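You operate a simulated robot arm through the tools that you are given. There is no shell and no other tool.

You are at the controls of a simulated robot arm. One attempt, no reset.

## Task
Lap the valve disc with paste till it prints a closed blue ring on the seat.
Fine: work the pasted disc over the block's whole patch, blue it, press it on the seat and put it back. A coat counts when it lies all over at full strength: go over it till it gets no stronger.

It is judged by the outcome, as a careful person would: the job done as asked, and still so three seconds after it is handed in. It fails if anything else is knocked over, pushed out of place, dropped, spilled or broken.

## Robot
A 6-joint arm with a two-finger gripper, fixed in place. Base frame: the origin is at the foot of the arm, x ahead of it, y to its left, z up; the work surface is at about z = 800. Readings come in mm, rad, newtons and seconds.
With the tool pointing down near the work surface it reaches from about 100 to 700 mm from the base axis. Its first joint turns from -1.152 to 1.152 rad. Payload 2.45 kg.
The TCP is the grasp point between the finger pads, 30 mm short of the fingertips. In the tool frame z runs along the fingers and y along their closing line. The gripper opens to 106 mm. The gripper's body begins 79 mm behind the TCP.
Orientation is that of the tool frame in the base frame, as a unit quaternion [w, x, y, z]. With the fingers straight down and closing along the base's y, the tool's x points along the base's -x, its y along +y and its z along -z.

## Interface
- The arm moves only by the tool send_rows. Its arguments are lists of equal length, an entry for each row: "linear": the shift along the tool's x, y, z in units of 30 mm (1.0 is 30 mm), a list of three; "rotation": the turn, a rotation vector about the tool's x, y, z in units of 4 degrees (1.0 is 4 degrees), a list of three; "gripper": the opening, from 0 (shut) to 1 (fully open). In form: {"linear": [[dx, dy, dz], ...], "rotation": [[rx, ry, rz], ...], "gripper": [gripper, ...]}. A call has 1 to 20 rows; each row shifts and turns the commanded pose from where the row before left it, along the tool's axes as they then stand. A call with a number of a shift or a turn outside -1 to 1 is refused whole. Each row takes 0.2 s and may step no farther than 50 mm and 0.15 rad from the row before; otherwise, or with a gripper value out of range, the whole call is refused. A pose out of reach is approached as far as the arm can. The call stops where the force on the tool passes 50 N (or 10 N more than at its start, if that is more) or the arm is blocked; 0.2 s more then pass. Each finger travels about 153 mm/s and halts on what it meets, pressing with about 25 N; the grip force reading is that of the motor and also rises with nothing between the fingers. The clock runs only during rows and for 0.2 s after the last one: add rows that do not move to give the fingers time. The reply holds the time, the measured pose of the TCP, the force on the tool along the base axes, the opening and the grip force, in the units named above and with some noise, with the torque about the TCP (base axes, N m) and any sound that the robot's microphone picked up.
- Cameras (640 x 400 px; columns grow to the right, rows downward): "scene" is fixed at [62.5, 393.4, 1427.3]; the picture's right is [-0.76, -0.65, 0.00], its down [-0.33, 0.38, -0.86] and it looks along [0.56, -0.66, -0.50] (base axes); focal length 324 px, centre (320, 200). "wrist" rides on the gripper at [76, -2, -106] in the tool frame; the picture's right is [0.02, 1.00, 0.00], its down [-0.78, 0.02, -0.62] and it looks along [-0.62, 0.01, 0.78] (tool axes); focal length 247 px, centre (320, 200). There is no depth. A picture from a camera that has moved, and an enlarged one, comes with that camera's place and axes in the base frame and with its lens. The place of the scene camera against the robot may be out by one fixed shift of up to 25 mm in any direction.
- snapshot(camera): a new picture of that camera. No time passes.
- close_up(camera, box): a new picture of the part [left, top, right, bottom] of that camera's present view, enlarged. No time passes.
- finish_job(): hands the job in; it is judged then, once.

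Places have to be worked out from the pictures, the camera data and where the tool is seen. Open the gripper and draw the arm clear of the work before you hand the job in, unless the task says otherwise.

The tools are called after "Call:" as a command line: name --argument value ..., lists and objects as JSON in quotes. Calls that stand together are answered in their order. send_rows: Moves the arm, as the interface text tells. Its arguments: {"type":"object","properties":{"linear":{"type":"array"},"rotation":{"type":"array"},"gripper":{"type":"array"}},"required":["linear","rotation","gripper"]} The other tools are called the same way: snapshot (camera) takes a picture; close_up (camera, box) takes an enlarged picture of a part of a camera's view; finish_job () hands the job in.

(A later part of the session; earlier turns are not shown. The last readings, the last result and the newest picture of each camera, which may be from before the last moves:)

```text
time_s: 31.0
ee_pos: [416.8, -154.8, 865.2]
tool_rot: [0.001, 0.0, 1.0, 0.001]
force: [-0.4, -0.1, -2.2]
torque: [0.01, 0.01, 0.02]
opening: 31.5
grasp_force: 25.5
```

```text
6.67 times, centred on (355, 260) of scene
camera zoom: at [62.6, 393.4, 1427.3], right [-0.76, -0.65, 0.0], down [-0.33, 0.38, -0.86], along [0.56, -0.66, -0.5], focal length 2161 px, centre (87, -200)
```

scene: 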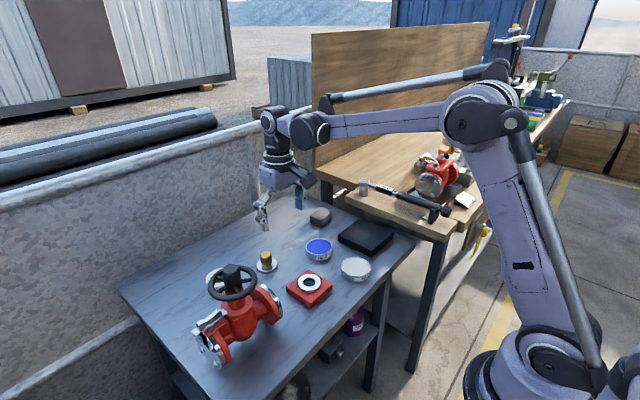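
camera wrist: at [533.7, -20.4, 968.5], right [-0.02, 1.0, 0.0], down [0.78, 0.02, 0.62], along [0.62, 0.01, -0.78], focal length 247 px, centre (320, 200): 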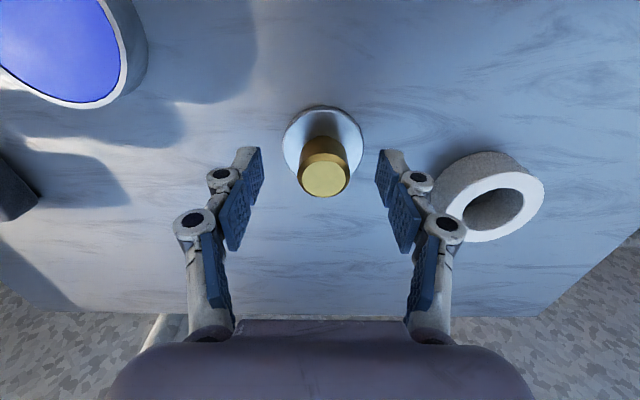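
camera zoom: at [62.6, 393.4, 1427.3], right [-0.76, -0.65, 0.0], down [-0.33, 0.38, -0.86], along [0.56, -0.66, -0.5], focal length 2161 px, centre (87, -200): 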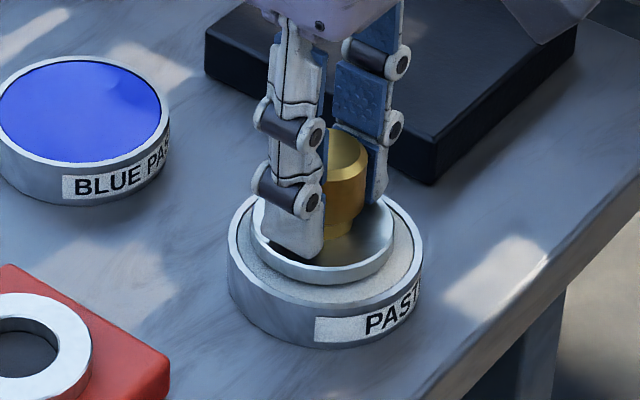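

Force wobbles as the arm's height drifts a millimetre or so. I now lift high and tilt the disc's face toward the scene camera to inspect the coat.

Call:
send_rows --linear '[[0, 0, -0.3], [0, 0, -0.7], [0, 0, -1], [0, 0, -1], [0, 0, -1], [0, 0, -1], [0, 0, -1], [0, 0, -1], [0, 0, -1], [0, 0, -1], [0, 0, -1], [0, 0, 0], [0, 0, 0]]' --rotation '[[0, 0, 0], [0, 0, 0], [0, 0, 0], [0, 0, 0], [0, 0, 0], [0, 0, 0], [0, 0, 0], [0, 0, 0], [0, 0, 0], [0, 0, 0], [0, 0, 0], [0, 0, 0], [0, 0, 0]]' --gripper '[0, 0, 0, 0, 0, 0, 0, 0, 0, 0, 0, 0, 0]'

Call:
snapshot --camera "scene"

Call:
snapshot --camera "wrist"

```text
time_s: 33.8
ee_pos: [415.0, -152.9, 1164.8]
tool_rot: [-0.001, 0.0, 1.0, 0.001]
force: [-0.4, -0.7, -1.2]
torque: [-0.03, 0.01, -0.01]
opening: 31.4
grasp_force: 24.7
```

```text
taken
```

scene: 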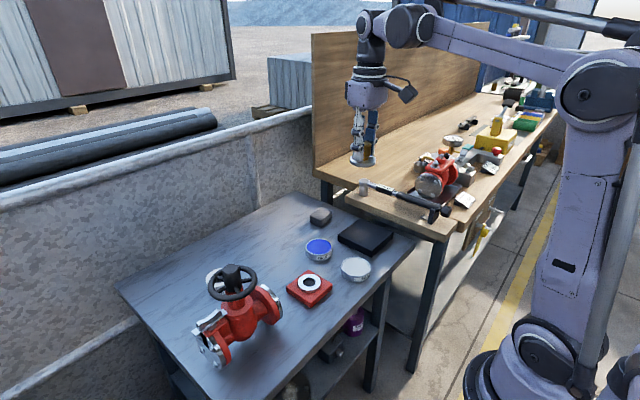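

```text
taken
camera wrist: at [338.7, -156.7, 1272.9], right [-0.02, 1.0, 0.0], down [0.78, 0.02, 0.62], along [0.62, 0.01, -0.78], focal length 247 px, centre (320, 200)
```

wrist: 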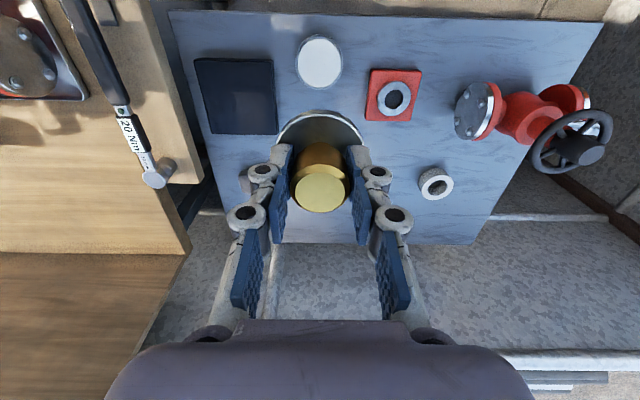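

Now I tilt the tool in small turns toward the scene camera, 8 rows first (~38°).

Call:
send_rows --linear '[[0, 0, 0], [0, 0, 0], [0, 0, 0], [0, 0, 0], [0, 0, 0], [0, 0, 0], [0, 0, 0], [0, 0, 0], [0, 0, 0]]' --rotation '[[-1, 0.646, 0], [-1, 0.646, 0], [-1, 0.646, 0], [-1, 0.646, 0], [-1, 0.646, 0], [-1, 0.646, 0], [-1, 0.646, 0], [-1, 0.646, 0], [0, 0, 0]]' --gripper '[0, 0, 0, 0, 0, 0, 0, 0, 0]'

Call:
snapshot --camera "scene"

Call:
close_up --camera "scene" --box '[330, 120, 410, 180]'

```text
time_s: 35.8
ee_pos: [420.0, -149.6, 1164.1]
tool_rot: [-0.135, 0.001, 0.966, 0.219]
force: [0.2, 0.6, -1.3]
torque: [-0.03, 0.01, 0.0]
opening: 31.3
grasp_force: 24.9
out of reach, approached as far as the arm can: row 7, 8
```

```text
taken
```

scene: 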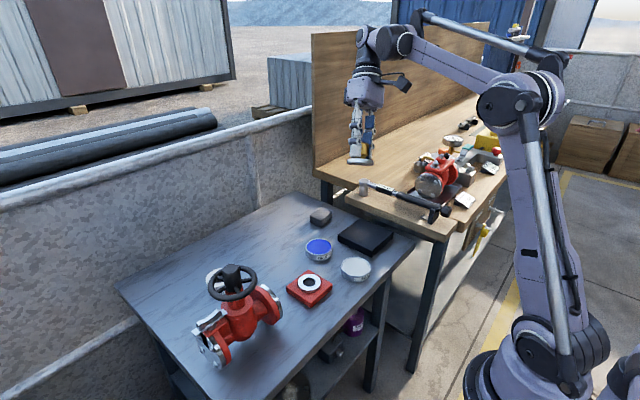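

```text
6.67 times, centred on (370, 150) of scene
camera zoom: at [62.6, 393.4, 1427.3], right [-0.76, -0.65, 0.0], down [-0.33, 0.38, -0.86], along [0.56, -0.66, -0.5], focal length 2161 px, centre (-13, 533)
```

zoom: 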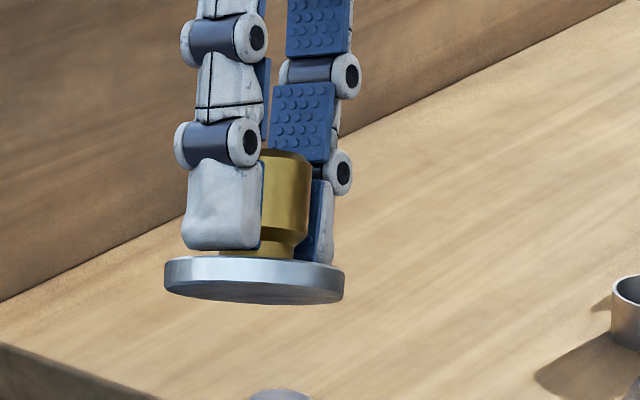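

The tilt hit the reach limit. I bring the tool nearer the base and toward +y, then tilt further.

Call:
send_rows --linear '[[0.478, 0.679, 0.65], [0.478, 0.679, 0.65], [0.478, 0.679, 0.65], [0.478, 0.679, 0.65], [0.478, 0.679, 0.65], [0, 0, 0], [0, 0, 0], [0, 0, 0], [0, 0, 0], [0, 0, 0]]' --rotation '[[0, 0, 0], [0, 0, 0], [0, 0, 0], [0, 0, 0], [0, 0, 0], [-1, 0.646, 0], [-1, 0.646, 0], [-1, 0.646, 0], [-1, 0.646, 0], [0, 0, 0]]' --gripper '[0, 0, 0, 0, 0, 0, 0, 0, 0, 0]'

Call:
snapshot --camera "scene"

```text
time_s: 38.0
ee_pos: [329.6, -20.5, 1143.4]
tool_rot: [-0.153, 0.001, 0.956, 0.25]
force: [0.4, 0.1, -1.0]
torque: [-0.03, -0.02, -0.01]
opening: 31.2
grasp_force: 25.1
out of reach, approached as far as the arm can: row 7, 8, 9
```

```text
taken
```

scene: 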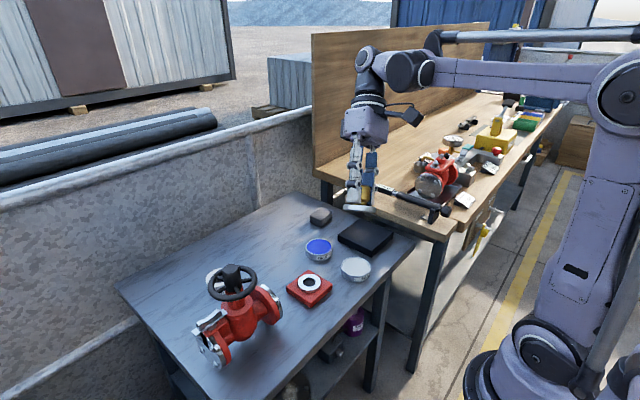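

The wrist limit stops at ~34° in this direction. I turn back upright, and will instead tilt sideways toward +y (about the base x axis).

Call:
send_rows --linear '[[0, 0, 0], [0, 0, 0], [0, 0, 0], [0, 0, 0], [0, 0, 0], [0, 0, 0], [0, 0, 0], [0, 0, 0], [0, 0, 0], [0, 0, 0], [0, 0, 0], [0, 0, 0], [0, 0, 0]]' --rotation '[[1, -0.646, 0], [1, -0.646, 0], [1, -0.646, 0], [1, -0.646, 0], [1, -0.646, 0], [1, -0.646, 0], [1, -0.646, 0], [1, -0.646, 0], [1, -0.646, 0], [1, -0.646, 0], [1, -0.646, 0], [1, -0.646, 0], [0, 0, 0]]' --gripper '[0, 0, 0, 0, 0, 0, 0, 0, 0, 0, 0, 0, 0]'

```text
time_s: 40.8
ee_pos: [329.5, -21.0, 1142.4]
tool_rot: [0.113, 0.005, 0.98, -0.166]
force: [0.1, 0.2, -2.1]
torque: [0.01, 0.01, -0.02]
opening: 31.5
grasp_force: 25.3
```

The commanded pose was clipped, so now it is 23° past vertical the other way. I correct that exactly, then tilt sideways toward +y by 40°.

Call:
send_rows --linear '[[0, 0, 0], [0, 0, 0], [0, 0, 0], [0, 0, 0], [0, 0, 0], [0, 0, 0], [0, 0, 0], [0, 0, 0], [0, 0, 0], [0, 0, 0], [0, 0, 0], [0, 0, 0], [0, 0, 0], [0, 0, 0], [0, 0, 0], [0, 0, 0], [0, 0, 0]]' --rotation '[[-0.798, 0.543, -0.024], [-0.798, 0.543, -0.024], [-0.798, 0.543, -0.024], [-0.798, 0.543, -0.024], [-0.798, 0.543, -0.024], [-0.798, 0.543, -0.024], [-1, 0, 0], [-1, 0, 0], [-1, 0, 0], [-1, 0, 0], [-1, 0, 0], [-1, 0, 0], [-1, 0, 0], [-1, 0, 0], [-1, 0, 0], [-1, 0, 0], [0, 0, 0]]' --gripper '[0, 0, 0, 0, 0, 0, 0, 0, 0, 0, 0, 0, 0, 0, 0, 0, 0]'

Call:
snapshot --camera "scene"

```text
time_s: 44.4
ee_pos: [329.0, -19.8, 1142.6]
tool_rot: [0.0, -0.001, 0.939, 0.343]
force: [0.1, -0.2, -2.0]
torque: [0.0, -0.02, -0.01]
opening: 31.1
grasp_force: 25.5
```

```text
taken
```

scene: 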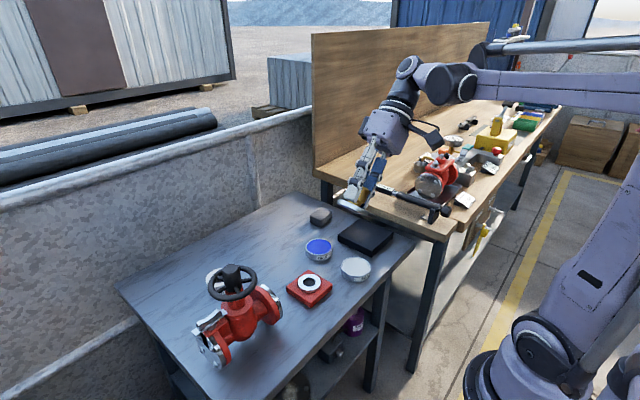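

Sideways tilt works (40°). I continue another 28°.

Call:
send_rows --linear '[[0, 0, 0], [0, 0, 0], [0, 0, 0], [0, 0, 0], [0, 0, 0], [0, 0, 0], [0, 0, 0], [0, 0, 0], [0, 0, 0]]' --rotation '[[-1, 0, 0], [-1, 0, 0], [-1, 0, 0], [-1, 0, 0], [-1, 0, 0], [-1, 0, 0], [-1, 0, 0], [0, 0, 0], [0, 0, 0]]' --gripper '[0, 0, 0, 0, 0, 0, 0, 0, 0]'

Call:
close_up --camera "scene" --box '[310, 150, 390, 210]'

Call:
snapshot --camera "scene"

```text
time_s: 46.4
ee_pos: [355.8, 25.1, 1142.1]
tool_rot: [0.002, 0.001, 0.829, 0.559]
force: [0.7, 0.3, -1.5]
torque: [-0.02, 0.0, 0.01]
opening: 31.5
grasp_force: 25.3
out of reach, approached as far as the arm can: row 4, 5, 6, 7
```

```text
6.67 times, centred on (350, 180) of scene
camera zoom: at [62.6, 393.4, 1427.3], right [-0.76, -0.65, 0.0], down [-0.33, 0.38, -0.86], along [0.56, -0.66, -0.5], focal length 2161 px, centre (120, 333)
```

zoom: 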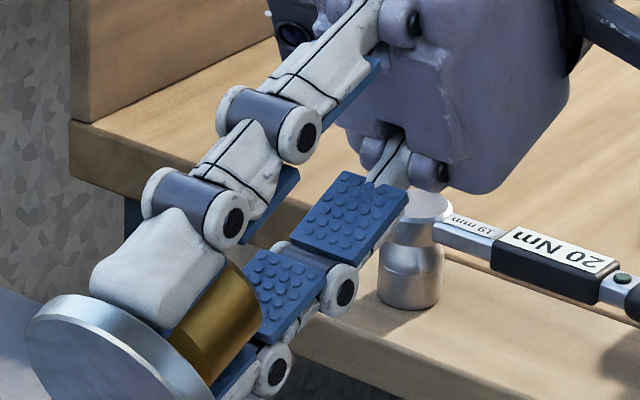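

```text
taken
```

scene: 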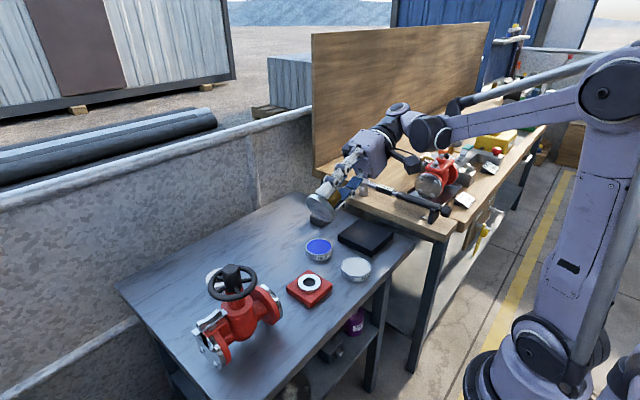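

The face is now tilted to the scene camera (tilt ≈ 68°). I enlarge it.

Call:
close_up --camera "scene" --box '[296, 178, 352, 228]'

Call:
snapshot --camera "wrist"

```text
8.00 times, centred on (324, 203) of scene
camera zoom: at [62.6, 393.4, 1427.3], right [-0.76, -0.65, 0.0], down [-0.33, 0.38, -0.86], along [0.56, -0.66, -0.5], focal length 2593 px, centre (288, 176)
```

zoom: 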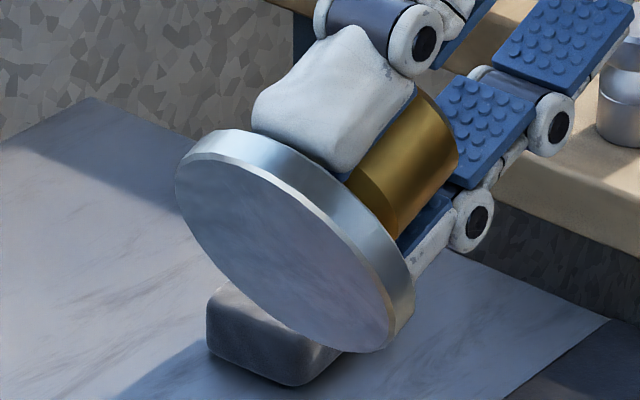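

```text
taken
camera wrist: at [279.8, -75.9, 1180.9], right [-0.02, 0.37, 0.93], down [0.78, -0.57, 0.25], along [0.62, 0.73, -0.28], focal length 247 px, centre (320, 200)
```

wrist: 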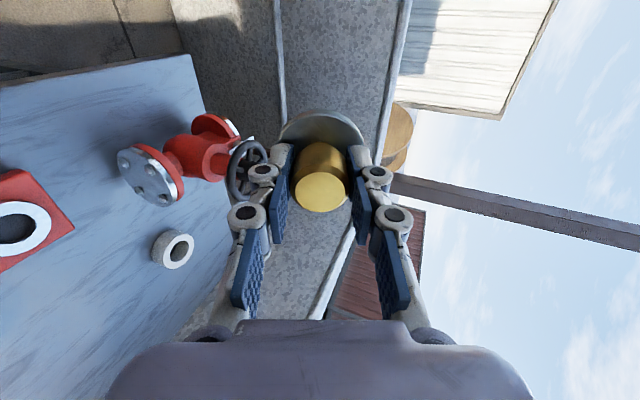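

The face shows no clear whitish coat yet, so the contact was too light or brief. I return upright and go back for more paste.

Call:
send_rows --linear '[[0, 0, 0], [0, 0, 0], [0, 0, 0], [0, 0, 0], [0, 0, 0], [0, 0, 0], [0, 0, 0], [0, 0, 0], [0, 0, 0], [0, 0, 0], [0, 0, 0], [0, 0, 0], [0, 0, 0], [0, 0, 0], [0, 0, 0], [0, 0, 0], [0, 0, 0], [0, 0, 0], [0, 0, 0]]' --rotation '[[1, 0, 0], [1, 0, 0], [1, 0, 0], [1, 0, 0], [1, 0, 0], [1, 0, 0], [1, 0, 0], [1, 0, 0], [1, 0, 0], [1, 0, 0], [1, 0, 0], [1, 0, 0], [1, 0, 0], [1, 0, 0], [1, 0, 0], [1, 0, 0], [1, 0, 0], [0, 0, 0], [0, 0, 0]]' --gripper '[0, 0, 0, 0, 0, 0, 0, 0, 0, 0, 0, 0, 0, 0, 0, 0, 0, 0, 0]'

Call:
close_up --camera "wrist" --box '[220, 60, 420, 200]'

```text
time_s: 50.4
ee_pos: [357.0, 25.0, 1140.9]
tool_rot: [0.0, 0.0, 1.0, 0.001]
force: [0.0, -0.2, -2.5]
torque: [0.0, -0.05, 0.01]
opening: 30.8
grasp_force: 25.4
```

```text
2.86 times, centred on (320, 130) of wrist
camera zoom: at [280.6, 21.2, 1249.4], right [-0.02, 1.0, 0.0], down [0.78, 0.02, 0.62], along [0.62, 0.02, -0.78], focal length 706 px, centre (320, 400)
```

zoom: 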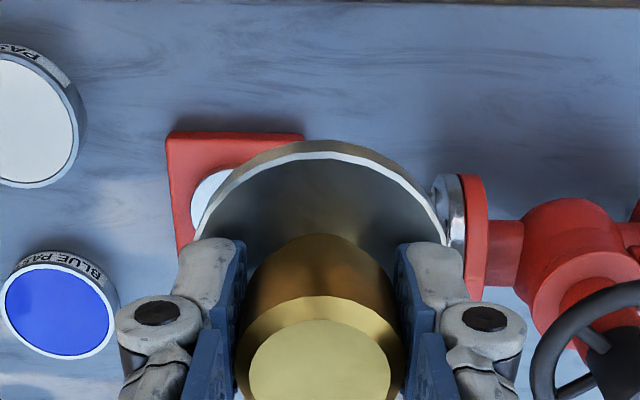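

I carry the disc back above the paste tin at (416,-155), stopping ~40 mm above it.

Call:
send_rows --linear '[[-0.199, -0.599, 0.787], [-0.199, -0.599, 0.787], [-0.199, -0.599, 0.787], [-0.199, -0.599, 0.787], [-0.199, -0.599, 0.787], [-0.199, -0.599, 0.787], [-0.199, -0.599, 0.787], [-0.199, -0.599, 0.787], [-0.199, -0.599, 0.787], [-0.199, -0.599, 0.787], [0, 0, 0], [0, 0, 0], [0, 0, 0]]' --rotation '[[0, 0, 0], [0, 0, 0], [0, 0, 0], [0, 0, 0], [0, 0, 0], [0, 0, 0], [0, 0, 0], [0, 0, 0], [0, 0, 0], [0, 0, 0], [0, 0, 0], [0, 0, 0], [0, 0, 0]]' --gripper '[0, 0, 0, 0, 0, 0, 0, 0, 0, 0, 0, 0, 0]'

Call:
close_up --camera "wrist" --box '[220, 60, 420, 200]'

```text
time_s: 53.2
ee_pos: [416.7, -156.5, 908.1]
tool_rot: [0.001, -0.001, 1.0, 0.001]
force: [0.4, -0.8, -1.0]
torque: [-0.03, -0.01, -0.02]
opening: 30.7
grasp_force: 25.1
```

```text
2.86 times, centred on (320, 130) of wrist
camera zoom: at [340.0, -160.2, 1015.6], right [-0.02, 1.0, 0.0], down [0.78, 0.02, 0.62], along [0.62, 0.02, -0.78], focal length 706 px, centre (320, 400)
```

zoom: 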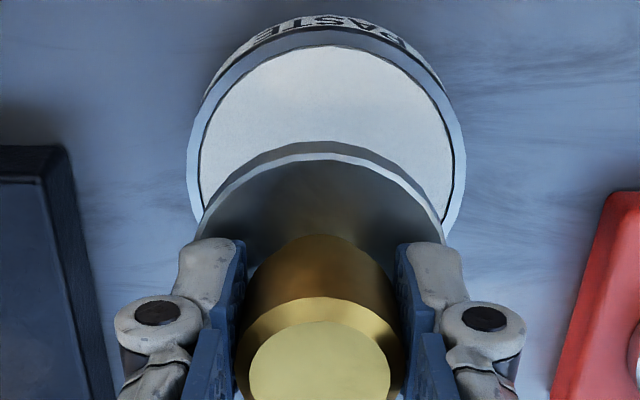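

Aligned within ~1 mm. I lower 40 mm and then feel for contact.

Call:
send_rows --linear '[[0, 0.03, 0.4], [0, 0, 0.4], [0, 0, 0.3], [0, 0, 0.2], [0, 0, 0.1], [0, 0, 0.05], [0, 0, 0], [0, 0, 0]]' --rotation '[[0, 0, 0], [0, 0, 0], [0, 0, 0], [0, 0, 0], [0, 0, 0], [0, 0, 0], [0, 0, 0], [0, 0, 0]]' --gripper '[0, 0, 0, 0, 0, 0, 0, 0]'

Call:
close_up --camera "wrist" --box '[220, 60, 420, 200]'

```text
time_s: 55.0
ee_pos: [415.5, -155.0, 863.0]
tool_rot: [0.001, 0.0, 1.0, 0.001]
force: [-0.4, -0.4, 17.6]
torque: [-0.04, -0.09, -0.13]
opening: 30.7
grasp_force: 25.2
```

```text
2.86 times, centred on (320, 130) of wrist
camera zoom: at [339.5, -158.0, 971.3], right [-0.02, 1.0, 0.0], down [0.78, 0.02, 0.62], along [0.62, 0.02, -0.78], focal length 706 px, centre (320, 400)
```

zoom: 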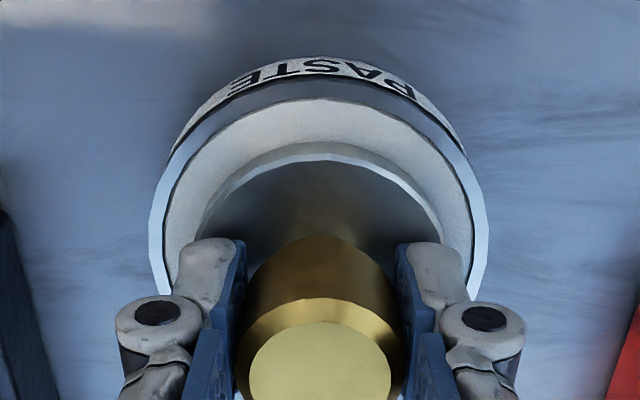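

Contact at 17.6 N, centred. I rub two circles with a very slight downward bias to hold pressure.

Call:
send_rows --linear '[[-0.133, 0, 0], [0.039, 0.094, 0.003], [0.094, 0.039, 0], [0.094, -0.039, 0.003], [0.039, -0.094, 0], [-0.039, -0.094, 0.003], [-0.094, -0.039, 0], [-0.094, 0.039, 0.003], [-0.039, 0.094, 0], [0.039, 0.094, 0.003], [0.094, 0.039, 0], [0.094, -0.039, 0.003], [0.039, -0.094, 0], [-0.039, -0.094, 0.003], [-0.094, -0.039, 0], [-0.094, 0.039, 0.003], [-0.039, 0.094, 0], [0.133, 0, 0], [0, 0, 0]]' --rotation '[[0, 0, 0], [0, 0, 0], [0, 0, 0], [0, 0, 0], [0, 0, 0], [0, 0, 0], [0, 0, 0], [0, 0, 0], [0, 0, 0], [0, 0, 0], [0, 0, 0], [0, 0, 0], [0, 0, 0], [0, 0, 0], [0, 0, 0], [0, 0, 0], [0, 0, 0], [0, 0, 0], [0, 0, 0]]' --gripper '[0, 0, 0, 0, 0, 0, 0, 0, 0, 0, 0, 0, 0, 0, 0, 0, 0, 0, 0]'

Call:
close_up --camera "wrist" --box '[220, 60, 420, 200]'

```text
time_s: 59.0
ee_pos: [416.4, -152.9, 861.2]
tool_rot: [0.0, 0.0, 1.0, 0.001]
force: [5.1, 1.2, 11.7]
torque: [0.03, -0.21, -0.01]
opening: 29.5
grasp_force: 25.0
```

```text
2.86 times, centred on (320, 130) of wrist
camera zoom: at [340.3, -156.9, 969.2], right [-0.02, 1.0, 0.0], down [0.78, 0.02, 0.62], along [0.62, 0.02, -0.78], focal length 706 px, centre (320, 400)
```

zoom: 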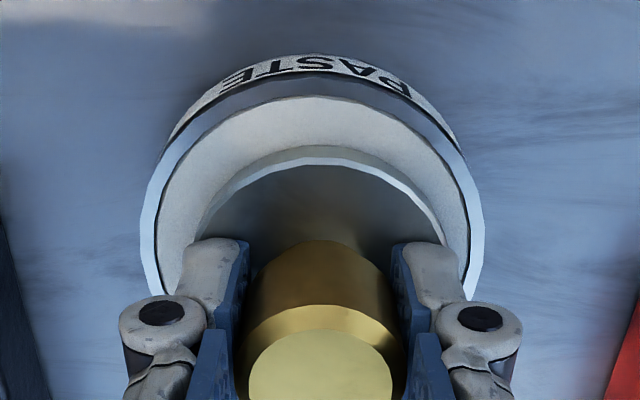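

The disc has drifted ~2 mm to +y relative to the tin; the tin itself is in place. I recentre and rub two further circles.

Call:
send_rows --linear '[[0, -0.06, 0], [-0.133, 0, 0], [0.039, 0.094, 0], [0.094, 0.039, 0], [0.094, -0.039, 0], [0.039, -0.094, 0], [-0.039, -0.094, 0], [-0.094, -0.039, 0], [-0.094, 0.039, 0], [-0.039, 0.094, 0], [0.039, 0.094, 0], [0.094, 0.039, 0], [0.094, -0.039, 0], [0.039, -0.094, 0], [-0.039, -0.094, 0], [-0.094, -0.039, 0], [-0.094, 0.039, 0], [-0.039, 0.094, 0], [0.133, 0, 0], [0, 0, 0]]' --rotation '[[0, 0, 0], [0, 0, 0], [0, 0, 0], [0, 0, 0], [0, 0, 0], [0, 0, 0], [0, 0, 0], [0, 0, 0], [0, 0, 0], [0, 0, 0], [0, 0, 0], [0, 0, 0], [0, 0, 0], [0, 0, 0], [0, 0, 0], [0, 0, 0], [0, 0, 0], [0, 0, 0], [0, 0, 0], [0, 0, 0]]' --gripper '[0, 0, 0, 0, 0, 0, 0, 0, 0, 0, 0, 0, 0, 0, 0, 0, 0, 0, 0, 0]'

Call:
close_up --camera "wrist" --box '[220, 60, 420, 200]'

Call:
close_up --camera "scene" --box '[315, 230, 395, 290]'

```text
time_s: 63.2
ee_pos: [416.2, -155.4, 861.8]
tool_rot: [0.0, 0.0, 1.0, 0.002]
force: [0.0, -0.2, -1.3]
torque: [-0.01, -0.01, -0.01]
opening: 29.4
grasp_force: 24.8
```

```text
2.86 times, centred on (320, 130) of wrist
camera zoom: at [339.9, -159.0, 969.1], right [-0.02, 1.0, 0.0], down [0.78, 0.02, 0.62], along [0.62, 0.02, -0.78], focal length 706 px, centre (320, 400)
```

zoom: 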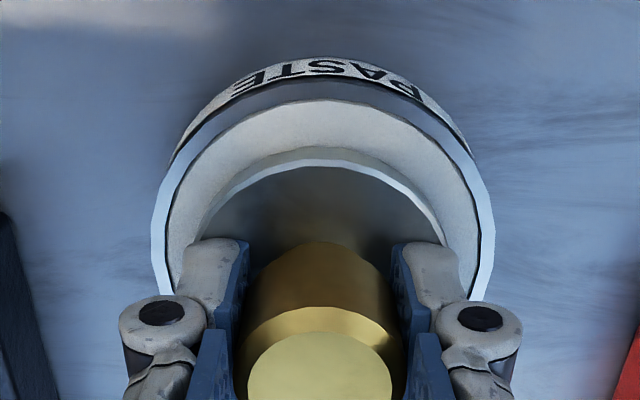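

```text
6.67 times, centred on (355, 260) of scene
camera zoom: at [62.6, 393.4, 1427.3], right [-0.76, -0.65, 0.0], down [-0.33, 0.38, -0.86], along [0.56, -0.66, -0.5], focal length 2161 px, centre (87, -200)
```

zoom: 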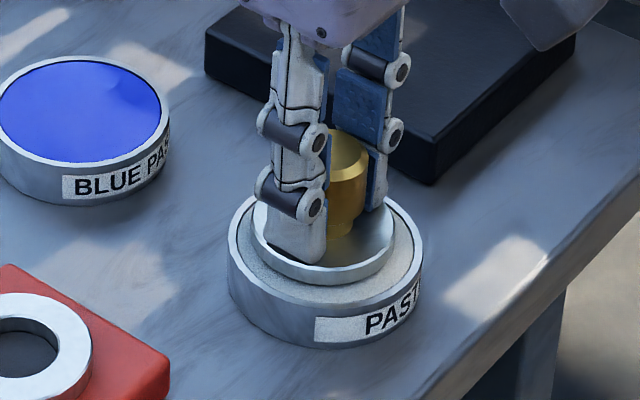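

Contact is lost again as the disc creeps up; fingertips are now almost on the plate, which will give firm support. I lower 2 mm and read the force.

Call:
send_rows --linear '[[0, 0, 0.033], [0, 0, 0.033], [0, 0, 0], [0, 0, 0]]' --rotation '[[0, 0, 0], [0, 0, 0], [0, 0, 0], [0, 0, 0]]' --gripper '[0, 0, 0, 0]'

Call:
close_up --camera "wrist" --box '[220, 60, 420, 200]'

Call:
close_up --camera "scene" --box '[325, 230, 381, 272]'

```text
time_s: 64.2
ee_pos: [416.0, -154.3, 861.1]
tool_rot: [0.0, -0.001, 1.0, 0.001]
force: [-1.5, 1.7, 10.9]
torque: [-0.03, 0.03, 0.0]
opening: 29.6
grasp_force: 24.9
stopped in row 4: the force on the tool passed its limit at 52 N (the readings are from after the stop); the commanded pose is now the measured one
```

```text
2.86 times, centred on (320, 130) of wrist
camera zoom: at [339.7, -158.9, 968.5], right [-0.02, 1.0, 0.0], down [0.78, 0.02, 0.62], along [0.62, 0.02, -0.78], focal length 706 px, centre (320, 400)
```

zoom: 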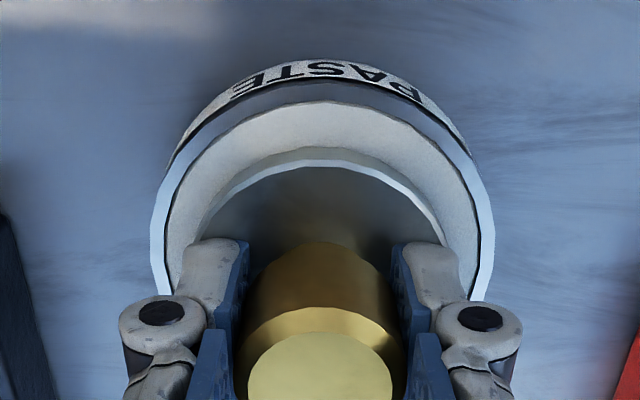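

```text
9.52 times, centred on (353, 251) of scene
camera zoom: at [62.3, 393.5, 1427.3], right [-0.76, -0.65, 0.0], down [-0.33, 0.38, -0.86], along [0.56, -0.66, -0.5], focal length 3087 px, centre (6, -286)
```

zoom: 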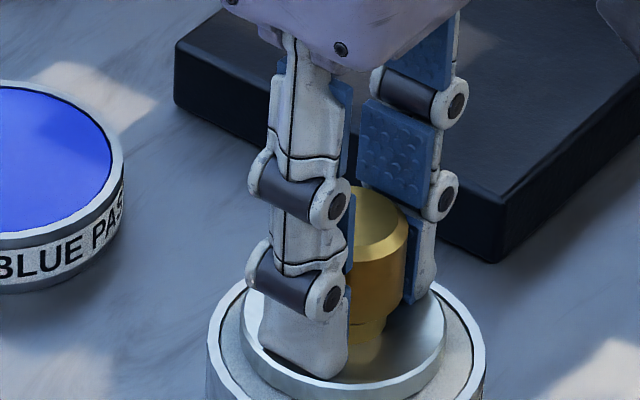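

Now the fingertips bear on the plate, so pressing is stiff (it halted at 52 N, now 11 N). I rub two circles at this height.

Call:
send_rows --linear '[[-0.133, 0, 0], [0.039, 0.094, 0], [0.094, 0.039, 0], [0.094, -0.039, 0], [0.039, -0.094, 0], [-0.039, -0.094, 0], [-0.094, -0.039, 0], [-0.094, 0.039, 0], [-0.039, 0.094, 0], [0.039, 0.094, 0], [0.094, 0.039, 0], [0.094, -0.039, 0], [0.039, -0.094, 0], [-0.039, -0.094, 0], [-0.094, -0.039, 0], [-0.094, 0.039, 0], [-0.039, 0.094, 0], [0.133, 0, 0]]' --rotation '[[0, 0, 0], [0, 0, 0], [0, 0, 0], [0, 0, 0], [0, 0, 0], [0, 0, 0], [0, 0, 0], [0, 0, 0], [0, 0, 0], [0, 0, 0], [0, 0, 0], [0, 0, 0], [0, 0, 0], [0, 0, 0], [0, 0, 0], [0, 0, 0], [0, 0, 0], [0, 0, 0]]' --gripper '[0, 0, 0, 0, 0, 0, 0, 0, 0, 0, 0, 0, 0, 0, 0, 0, 0, 0]'

Call:
close_up --camera "wrist" --box '[220, 60, 420, 200]'

```text
time_s: 65.1
ee_pos: [418.3, -155.5, 860.6]
tool_rot: [0.003, 0.001, 1.0, -0.003]
force: [-0.2, -0.9, 10.1]
torque: [0.15, 0.25, -0.01]
opening: 29.4
grasp_force: 25.2
stopped in row 4: the force on the tool passed its limit at 56 N (the readings are from after the stop); the commanded pose is now the measured one
```

```text
2.86 times, centred on (320, 130) of wrist
camera zoom: at [341.4, -158.2, 968.2], right [-0.02, 1.0, -0.01], down [0.78, 0.02, 0.63], along [0.62, 0.01, -0.78], focal length 706 px, centre (320, 400)
```

zoom: 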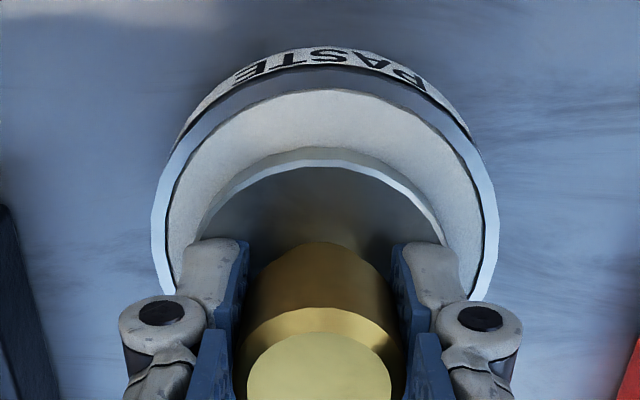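

It stopped at 56 N: pressing too stiffly. I raise ~1 mm, square up the slight 0.4° tilt and recentre before continuing.

Call:
send_rows --linear '[[0.05, 0, -0.033], [0, 0, 0], [0, 0, 0]]' --rotation '[[-0.086, 0.086, 0], [0, 0, 0], [0, 0, 0]]' --gripper '[0, 0, 0]'

Call:
close_up --camera "wrist" --box '[220, 60, 420, 200]'

```text
time_s: 65.9
ee_pos: [416.1, -154.4, 861.7]
tool_rot: [-0.001, 0.001, 1.0, 0.0]
force: [0.8, 0.6, -1.8]
torque: [0.02, -0.05, 0.01]
opening: 29.7
grasp_force: 24.9
```

```text
2.86 times, centred on (320, 130) of wrist
camera zoom: at [339.9, -158.6, 969.3], right [-0.02, 1.0, 0.0], down [0.78, 0.02, 0.62], along [0.62, 0.01, -0.78], focal length 706 px, centre (320, 400)
```

zoom: 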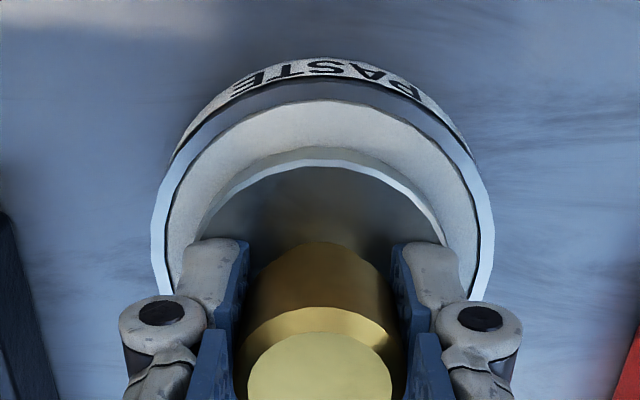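

Free of contact now; I lower 0.6 mm and read the force.

Call:
send_rows --linear '[[0, 0, 0.02], [0, 0, 0], [0, 0, 0]]' --rotation '[[0, 0, 0], [0, 0, 0], [0, 0, 0]]' --gripper '[0, 0, 0]'

```text
time_s: 66.7
ee_pos: [416.1, -154.7, 860.9]
tool_rot: [-0.001, 0.001, 1.0, 0.001]
force: [-0.2, -0.3, -2.2]
torque: [0.0, 0.0, -0.04]
opening: 29.5
grasp_force: 25.2
```

Call:
send_rows --linear '[[0, 0, 0.02], [0, 0, 0], [0, 0, 0]]' --rotation '[[0, 0, 0], [0, 0, 0], [0, 0, 0]]' --gripper '[0, 0, 0]'

```text
time_s: 67.5
ee_pos: [415.6, -156.6, 860.6]
tool_rot: [-0.001, 0.001, 1.0, -0.001]
force: [-3.9, 3.4, 36.1]
torque: [0.12, -0.09, 0.01]
opening: 29.4
grasp_force: 24.9
```

36 N after another 0.6 mm. I ease up 0.3 mm and rub a circle.

Call:
send_rows --linear '[[0, 0.03, -0.01], [-0.1, 0, 0], [0.029, 0.071, 0], [0.071, 0.029, 0], [0.071, -0.029, 0], [0.029, -0.071, 0], [-0.029, -0.071, 0], [-0.071, -0.029, 0], [-0.071, 0.029, 0], [-0.029, 0.071, 0], [0.029, 0.071, 0], [0.071, 0.029, 0], [0.071, -0.029, 0], [0.029, -0.071, 0], [-0.029, -0.071, 0], [-0.071, -0.029, 0], [-0.071, 0.029, 0], [-0.029, 0.071, 0], [0.1, 0, 0]]' --rotation '[[0, 0, 0], [0, 0, 0], [0, 0, 0], [0, 0, 0], [0, 0, 0], [0, 0, 0], [0, 0, 0], [0, 0, 0], [0, 0, 0], [0, 0, 0], [0, 0, 0], [0, 0, 0], [0, 0, 0], [0, 0, 0], [0, 0, 0], [0, 0, 0], [0, 0, 0], [0, 0, 0], [0, 0, 0]]' --gripper '[0, 0, 0, 0, 0, 0, 0, 0, 0, 0, 0, 0, 0, 0, 0, 0, 0, 0, 0]'

Call:
close_up --camera "wrist" --box '[220, 60, 420, 200]'

```text
time_s: 71.1
ee_pos: [414.0, -155.4, 860.7]
tool_rot: [-0.005, 0.001, 1.0, 0.001]
force: [-4.1, 2.8, 16.3]
torque: [-0.03, -0.32, -0.01]
opening: 29.5
grasp_force: 24.8
stopped in row 18: the force on the tool passed its limit at 53 N (the readings are from after the stop); the commanded pose is now the measured one
```

```text
2.86 times, centred on (320, 130) of wrist
camera zoom: at [339.9, -159.5, 969.3], right [-0.02, 1.0, 0.0], down [0.79, 0.01, 0.61], along [0.61, 0.01, -0.79], focal length 706 px, centre (320, 400)
```

zoom: 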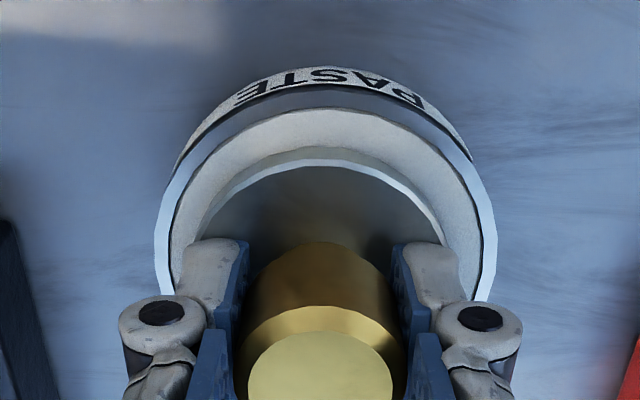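

I nearly completed two circles. Now I lift, square the tilt and go to an inspection pose, tilting the face toward the scene camera again.

Call:
send_rows --linear '[[0, 0, -0.3], [0, 0, -0.7], [0, 0, -0.8], [0.147, 0.65, -0.77], [0.147, 0.65, -0.77], [0.147, 0.65, -0.77], [0.147, 0.65, -0.77], [0.147, 0.65, -0.77], [0.147, 0.65, -0.77], [0.147, 0.65, -0.77], [0.147, 0.65, -0.77], [0.147, 0.65, -0.77], [0.147, 0.65, -0.77], [0, 0, 0], [0, 0, 0], [0, 0, 0], [0, 0, 0], [0, 0, 0], [0, 0, 0]]' --rotation '[[0, 0, 0], [0, -0.14, 0], [0, 0, 0], [0, 0, 0], [0, 0, 0], [0, 0, 0], [0, 0, 0], [0, 0, 0], [0, 0, 0], [0, 0, 0], [0, 0, 0], [0, 0, 0], [0, 0, 0], [-1, 0, 0], [-1, 0, 0], [-1, 0, 0], [-1, 0, 0], [-1, 0, 0], [-1, 0, 0]]' --gripper '[0, 0, 0, 0, 0, 0, 0, 0, 0, 0, 0, 0, 0, 0, 0, 0, 0, 0, 0]'

Call:
send_rows --linear '[[0, 0, 0], [0, 0, 0], [0, 0, 0], [0, 0, 0], [0, 0, 0], [0, 0, 0], [0, 0, 0], [0, 0, 0], [0, 0, 0], [0, 0, 0], [0, 0, 0], [0, 0, 0], [0, 0, 0]]' --rotation '[[-1, 0, 0], [-1, 0, 0], [-1, 0, 0], [-1, 0, 0], [-1, 0, 0], [-1, 0, 0], [-1, 0, 0], [-1, 0, 0], [-1, 0, 0], [-1, 0, 0], [-1, 0, 0], [0, 0, 0], [0, 0, 0]]' --gripper '[0, 0, 0, 0, 0, 0, 0, 0, 0, 0, 0, 0, 0]'

Call:
snapshot --camera "scene"

```text
time_s: 75.1
ee_pos: [371.7, 37.0, 1145.9]
tool_rot: [0.001, 0.001, 0.978, 0.21]
force: [-0.3, -0.4, -1.7]
torque: [-0.01, -0.03, 0.0]
opening: 29.6
grasp_force: 24.9
```

```text
time_s: 77.9
ee_pos: [372.9, 38.8, 1144.0]
tool_rot: [0.0, 0.001, 0.828, 0.56]
force: [-0.2, -0.5, -1.6]
torque: [-0.03, 0.01, 0.04]
opening: 29.6
grasp_force: 25.4
```

```text
taken
```

scene: 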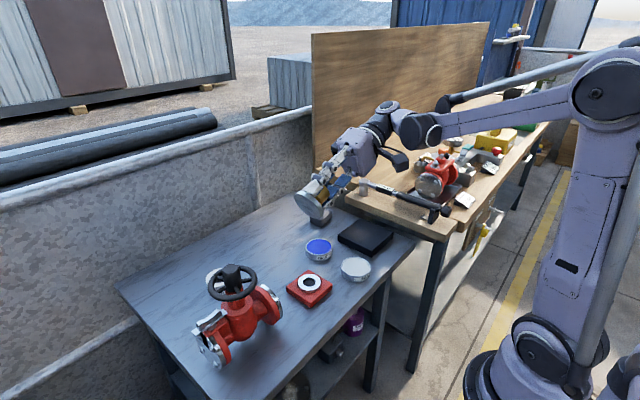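

The face is presented with no reach trouble here. I zoom in.

Call:
close_up --camera "scene" --box '[284, 178, 340, 228]'

Call:
send_rows --linear '[[0, 0, 0], [0, 0, 0], [0, 0, 0], [0, 0, 0], [0, 0, 0]]' --rotation '[[-1, 0, 0], [-1, 0, 0], [-1, 0, 0], [-1, 0, 0], [0, 0, 0]]' --gripper '[0, 0, 0, 0, 0]'

Call:
close_up --camera "scene" --box '[284, 168, 340, 218]'

```text
8.00 times, centred on (312, 203) of scene
camera zoom: at [62.6, 393.4, 1427.3], right [-0.76, -0.65, 0.0], down [-0.33, 0.38, -0.86], along [0.56, -0.66, -0.5], focal length 2593 px, centre (384, 176)
```

zoom: 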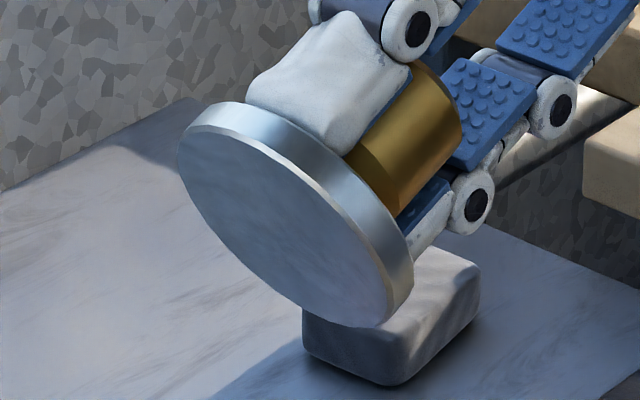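

```text
time_s: 79.1
ee_pos: [374.5, 45.1, 1145.0]
tool_rot: [0.002, 0.003, 0.742, 0.671]
force: [0.7, 0.4, -1.3]
torque: [-0.03, -0.01, 0.01]
opening: 29.3
grasp_force: 25.0
out of reach, approached as far as the arm can: row 3, 4
```

```text
8.00 times, centred on (312, 193) of scene
camera zoom: at [62.6, 393.4, 1427.3], right [-0.76, -0.65, 0.0], down [-0.33, 0.38, -0.86], along [0.56, -0.66, -0.5], focal length 2593 px, centre (384, 256)
```

zoom: 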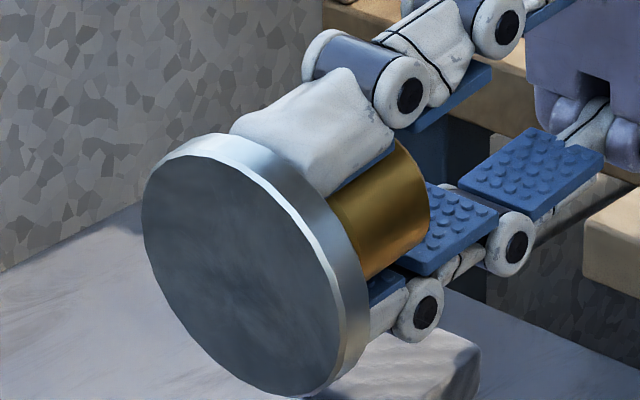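

I enlarge the face further to judge whether there is any paste on it.

Call:
close_up --camera "scene" --box '[292, 180, 324, 220]'

Call:
close_up --camera "scene" --box '[325, 245, 385, 290]'

```text
10.00 times, centred on (308, 200) of scene
camera zoom: at [62.6, 393.4, 1427.3], right [-0.76, -0.65, 0.0], down [-0.33, 0.38, -0.86], along [0.56, -0.66, -0.5], focal length 3241 px, centre (440, 200)
```

zoom: 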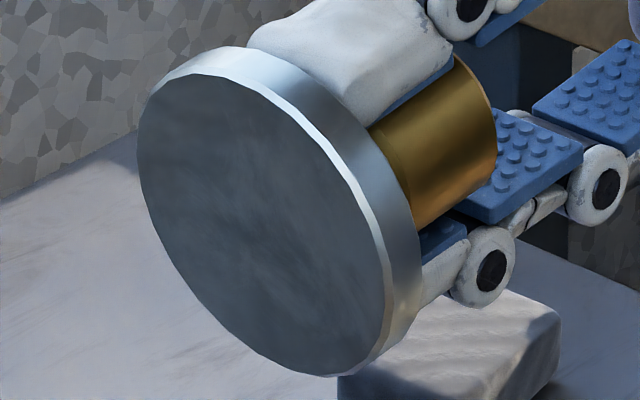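

```text
8.89 times, centred on (355, 268) of scene
camera zoom: at [62.6, 393.4, 1427.3], right [-0.76, -0.65, 0.0], down [-0.33, 0.38, -0.86], along [0.56, -0.66, -0.5], focal length 2881 px, centre (9, -400)
```

zoom: 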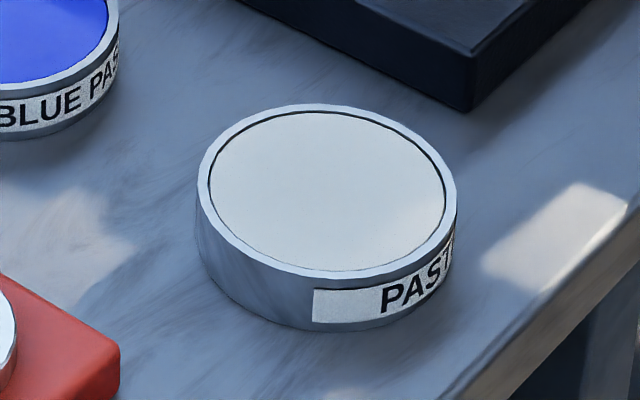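

The face looks like bare reflective steel; no distinct white coat. I turn upright and return to the tin for a longer, firmer rub.

Call:
send_rows --linear '[[0, 0, 0], [0, 0, 0], [0, 0, 0], [0, 0, 0], [0, 0, 0], [0, 0, 0], [0, 0, 0], [0, 0, 0], [0, 0, 0], [0, 0, 0], [0, 0, 0], [0, 0, 0], [0, 0, 0], [0, 0, 0], [0, 0, 0], [0, 0, 0], [0, 0, 0], [0, 0, 0], [0, 0, 0], [0, 0, 0]]' --rotation '[[1, 0, 0], [1, 0, 0], [1, 0, 0], [1, 0, 0], [1, 0, 0], [1, 0, 0], [1, 0, 0], [1, 0, 0], [1, 0, 0], [1, 0, 0], [1, 0, 0], [1, 0, 0], [1, 0, 0], [1, 0, 0], [1, 0, 0], [1, 0, 0], [1, 0, 0], [1, 0, 0], [1, 0, 0], [0, 0, 0]]' --gripper '[0, 0, 0, 0, 0, 0, 0, 0, 0, 0, 0, 0, 0, 0, 0, 0, 0, 0, 0, 0]'

Call:
close_up --camera "wrist" --box '[220, 60, 420, 200]'

```text
time_s: 83.3
ee_pos: [375.8, 45.5, 1144.6]
tool_rot: [0.001, 0.001, 0.998, 0.07]
force: [-0.4, 0.3, -1.6]
torque: [0.0, -0.02, -0.02]
opening: 29.4
grasp_force: 24.5
```

```text
2.86 times, centred on (320, 130) of wrist
camera zoom: at [299.5, 27.4, 1251.6], right [-0.02, 0.99, 0.14], down [0.78, -0.07, 0.62], along [0.62, 0.12, -0.77], focal length 706 px, centre (320, 400)
```

zoom: 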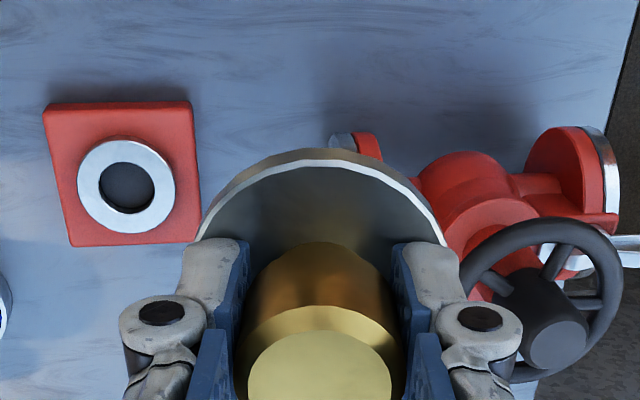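

Upright it fully and move back above the paste tin.

Call:
send_rows --linear '[[0, 0, 0], [0, 0, 0], [-0.123, -0.608, 0.802], [-0.123, -0.608, 0.802], [-0.123, -0.608, 0.802], [-0.123, -0.608, 0.802], [-0.123, -0.608, 0.802], [-0.123, -0.608, 0.802], [-0.123, -0.608, 0.802], [-0.123, -0.608, 0.802], [-0.123, -0.608, 0.802], [-0.123, -0.608, 0.802], [-0.123, -0.608, 0.802], [0, 0, 0], [0, 0, 0], [0, 0, 0]]' --rotation '[[1, 0, 0], [1, 0, 0], [0, 0, 0], [0, 0, 0], [0, 0, 0], [0, 0, 0], [0, 0, 0], [0, 0, 0], [0, 0, 0], [0, 0, 0], [0, 0, 0], [0, 0, 0], [0, 0, 0], [0, 0, 0], [0, 0, 0], [0, 0, 0]]' --gripper '[0, 0, 0, 0, 0, 0, 0, 0, 0, 0, 0, 0, 0, 0, 0, 0]'

Call:
close_up --camera "wrist" --box '[220, 60, 420, 200]'

Call:
close_up --camera "scene" --box '[315, 210, 395, 290]'

```text
time_s: 86.7
ee_pos: [418.2, -156.2, 879.8]
tool_rot: [0.0, 0.001, 1.0, 0.0]
force: [0.0, -0.4, -1.8]
torque: [0.01, 0.0, -0.01]
opening: 29.7
grasp_force: 24.5
```

```text
2.86 times, centred on (320, 130) of wrist
camera zoom: at [342.2, -159.6, 988.2], right [-0.02, 1.0, 0.0], down [0.78, 0.01, 0.62], along [0.62, 0.01, -0.78], focal length 706 px, centre (320, 400)
```

zoom: 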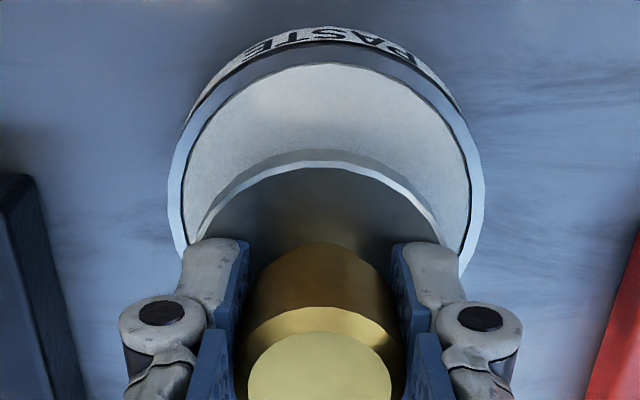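

```text
5.00 times, centred on (355, 250) of scene
camera zoom: at [62.6, 393.4, 1427.3], right [-0.76, -0.65, 0.0], down [-0.33, 0.38, -0.86], along [0.56, -0.66, -0.5], focal length 1620 px, centre (145, -50)
```

zoom: 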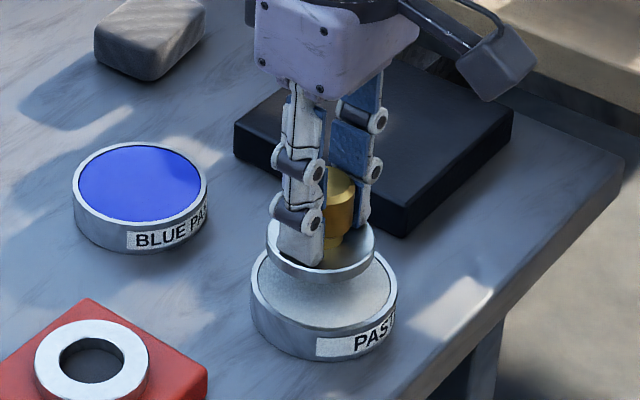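

Well aligned. I lower 17 mm to just above contact.

Call:
send_rows --linear '[[0.033, 0, 0.2], [0, 0, 0.2], [0, 0, 0.1], [0, 0, 0.05], [0, 0, 0], [0, 0, 0]]' --rotation '[[0, 0, 0], [0, 0, 0], [0, 0, 0], [0, 0, 0], [0, 0, 0], [0, 0, 0]]' --gripper '[0, 0, 0, 0, 0, 0]'

Call:
send_rows --linear '[[0, 0, 0.025], [0, 0, 0], [0, 0, 0]]' --rotation '[[0, 0, 0], [0, 0, 0], [0, 0, 0]]' --gripper '[0, 0, 0]'

```text
time_s: 88.1
ee_pos: [415.2, -154.4, 863.7]
tool_rot: [0.0, 0.001, 1.0, 0.001]
force: [0.2, -0.4, -1.9]
torque: [-0.02, -0.03, 0.0]
opening: 29.7
grasp_force: 24.5
```

```text
time_s: 88.9
ee_pos: [413.8, -154.3, 862.1]
tool_rot: [0.0, 0.001, 1.0, 0.001]
force: [0.1, 0.4, -1.2]
torque: [0.03, 0.01, 0.01]
opening: 29.7
grasp_force: 25.0
```

Still free. I step down another 1 mm and shift 2 mm ahead.

Call:
send_rows --linear '[[-0.06, 0, 0.03], [0, 0, 0], [0, 0, 0]]' --rotation '[[0, 0, 0], [0, 0, 0], [0, 0, 0]]' --gripper '[0, 0, 0]'

Call:
close_up --camera "wrist" --box '[220, 60, 420, 200]'

```text
time_s: 89.7
ee_pos: [416.8, -154.3, 861.5]
tool_rot: [0.0, 0.001, 1.0, 0.001]
force: [-0.3, 0.3, -1.4]
torque: [-0.03, 0.02, 0.05]
opening: 29.6
grasp_force: 25.4
```

```text
2.86 times, centred on (320, 130) of wrist
camera zoom: at [340.7, -158.2, 969.5], right [-0.02, 1.0, 0.0], down [0.78, 0.01, 0.62], along [0.62, 0.01, -0.78], focal length 706 px, centre (320, 400)
```

zoom: 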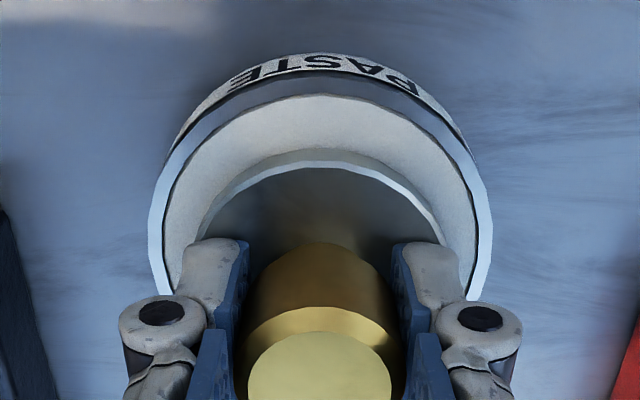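

About half a millimetre above contact. I go down 0.6 mm and circle in the same call.

Call:
send_rows --linear '[[0, 0, 0.02], [-0.133, 0, 0], [0.039, 0.094, 0], [0.094, 0.039, 0], [0.094, -0.039, 0], [0.039, -0.094, 0], [-0.039, -0.094, 0], [-0.094, -0.039, 0], [-0.094, 0.039, 0], [-0.039, 0.094, 0], [0.133, 0, 0], [0, 0, 0]]' --rotation '[[0, 0, 0], [0, 0, 0], [0, 0, 0], [0, 0, 0], [0, 0, 0], [0, 0, 0], [0, 0, 0], [0, 0, 0], [0, 0, 0], [0, 0, 0], [0, 0, 0], [0, 0, 0]]' --gripper '[0, 0, 0, 0, 0, 0, 0, 0, 0, 0, 0, 0]'

```text
time_s: 92.3
ee_pos: [417.6, -154.8, 861.0]
tool_rot: [0.004, 0.001, 1.0, 0.001]
force: [12.5, -10.9, 43.4]
torque: [-0.38, -0.33, 0.04]
opening: 29.7
grasp_force: 24.8
```

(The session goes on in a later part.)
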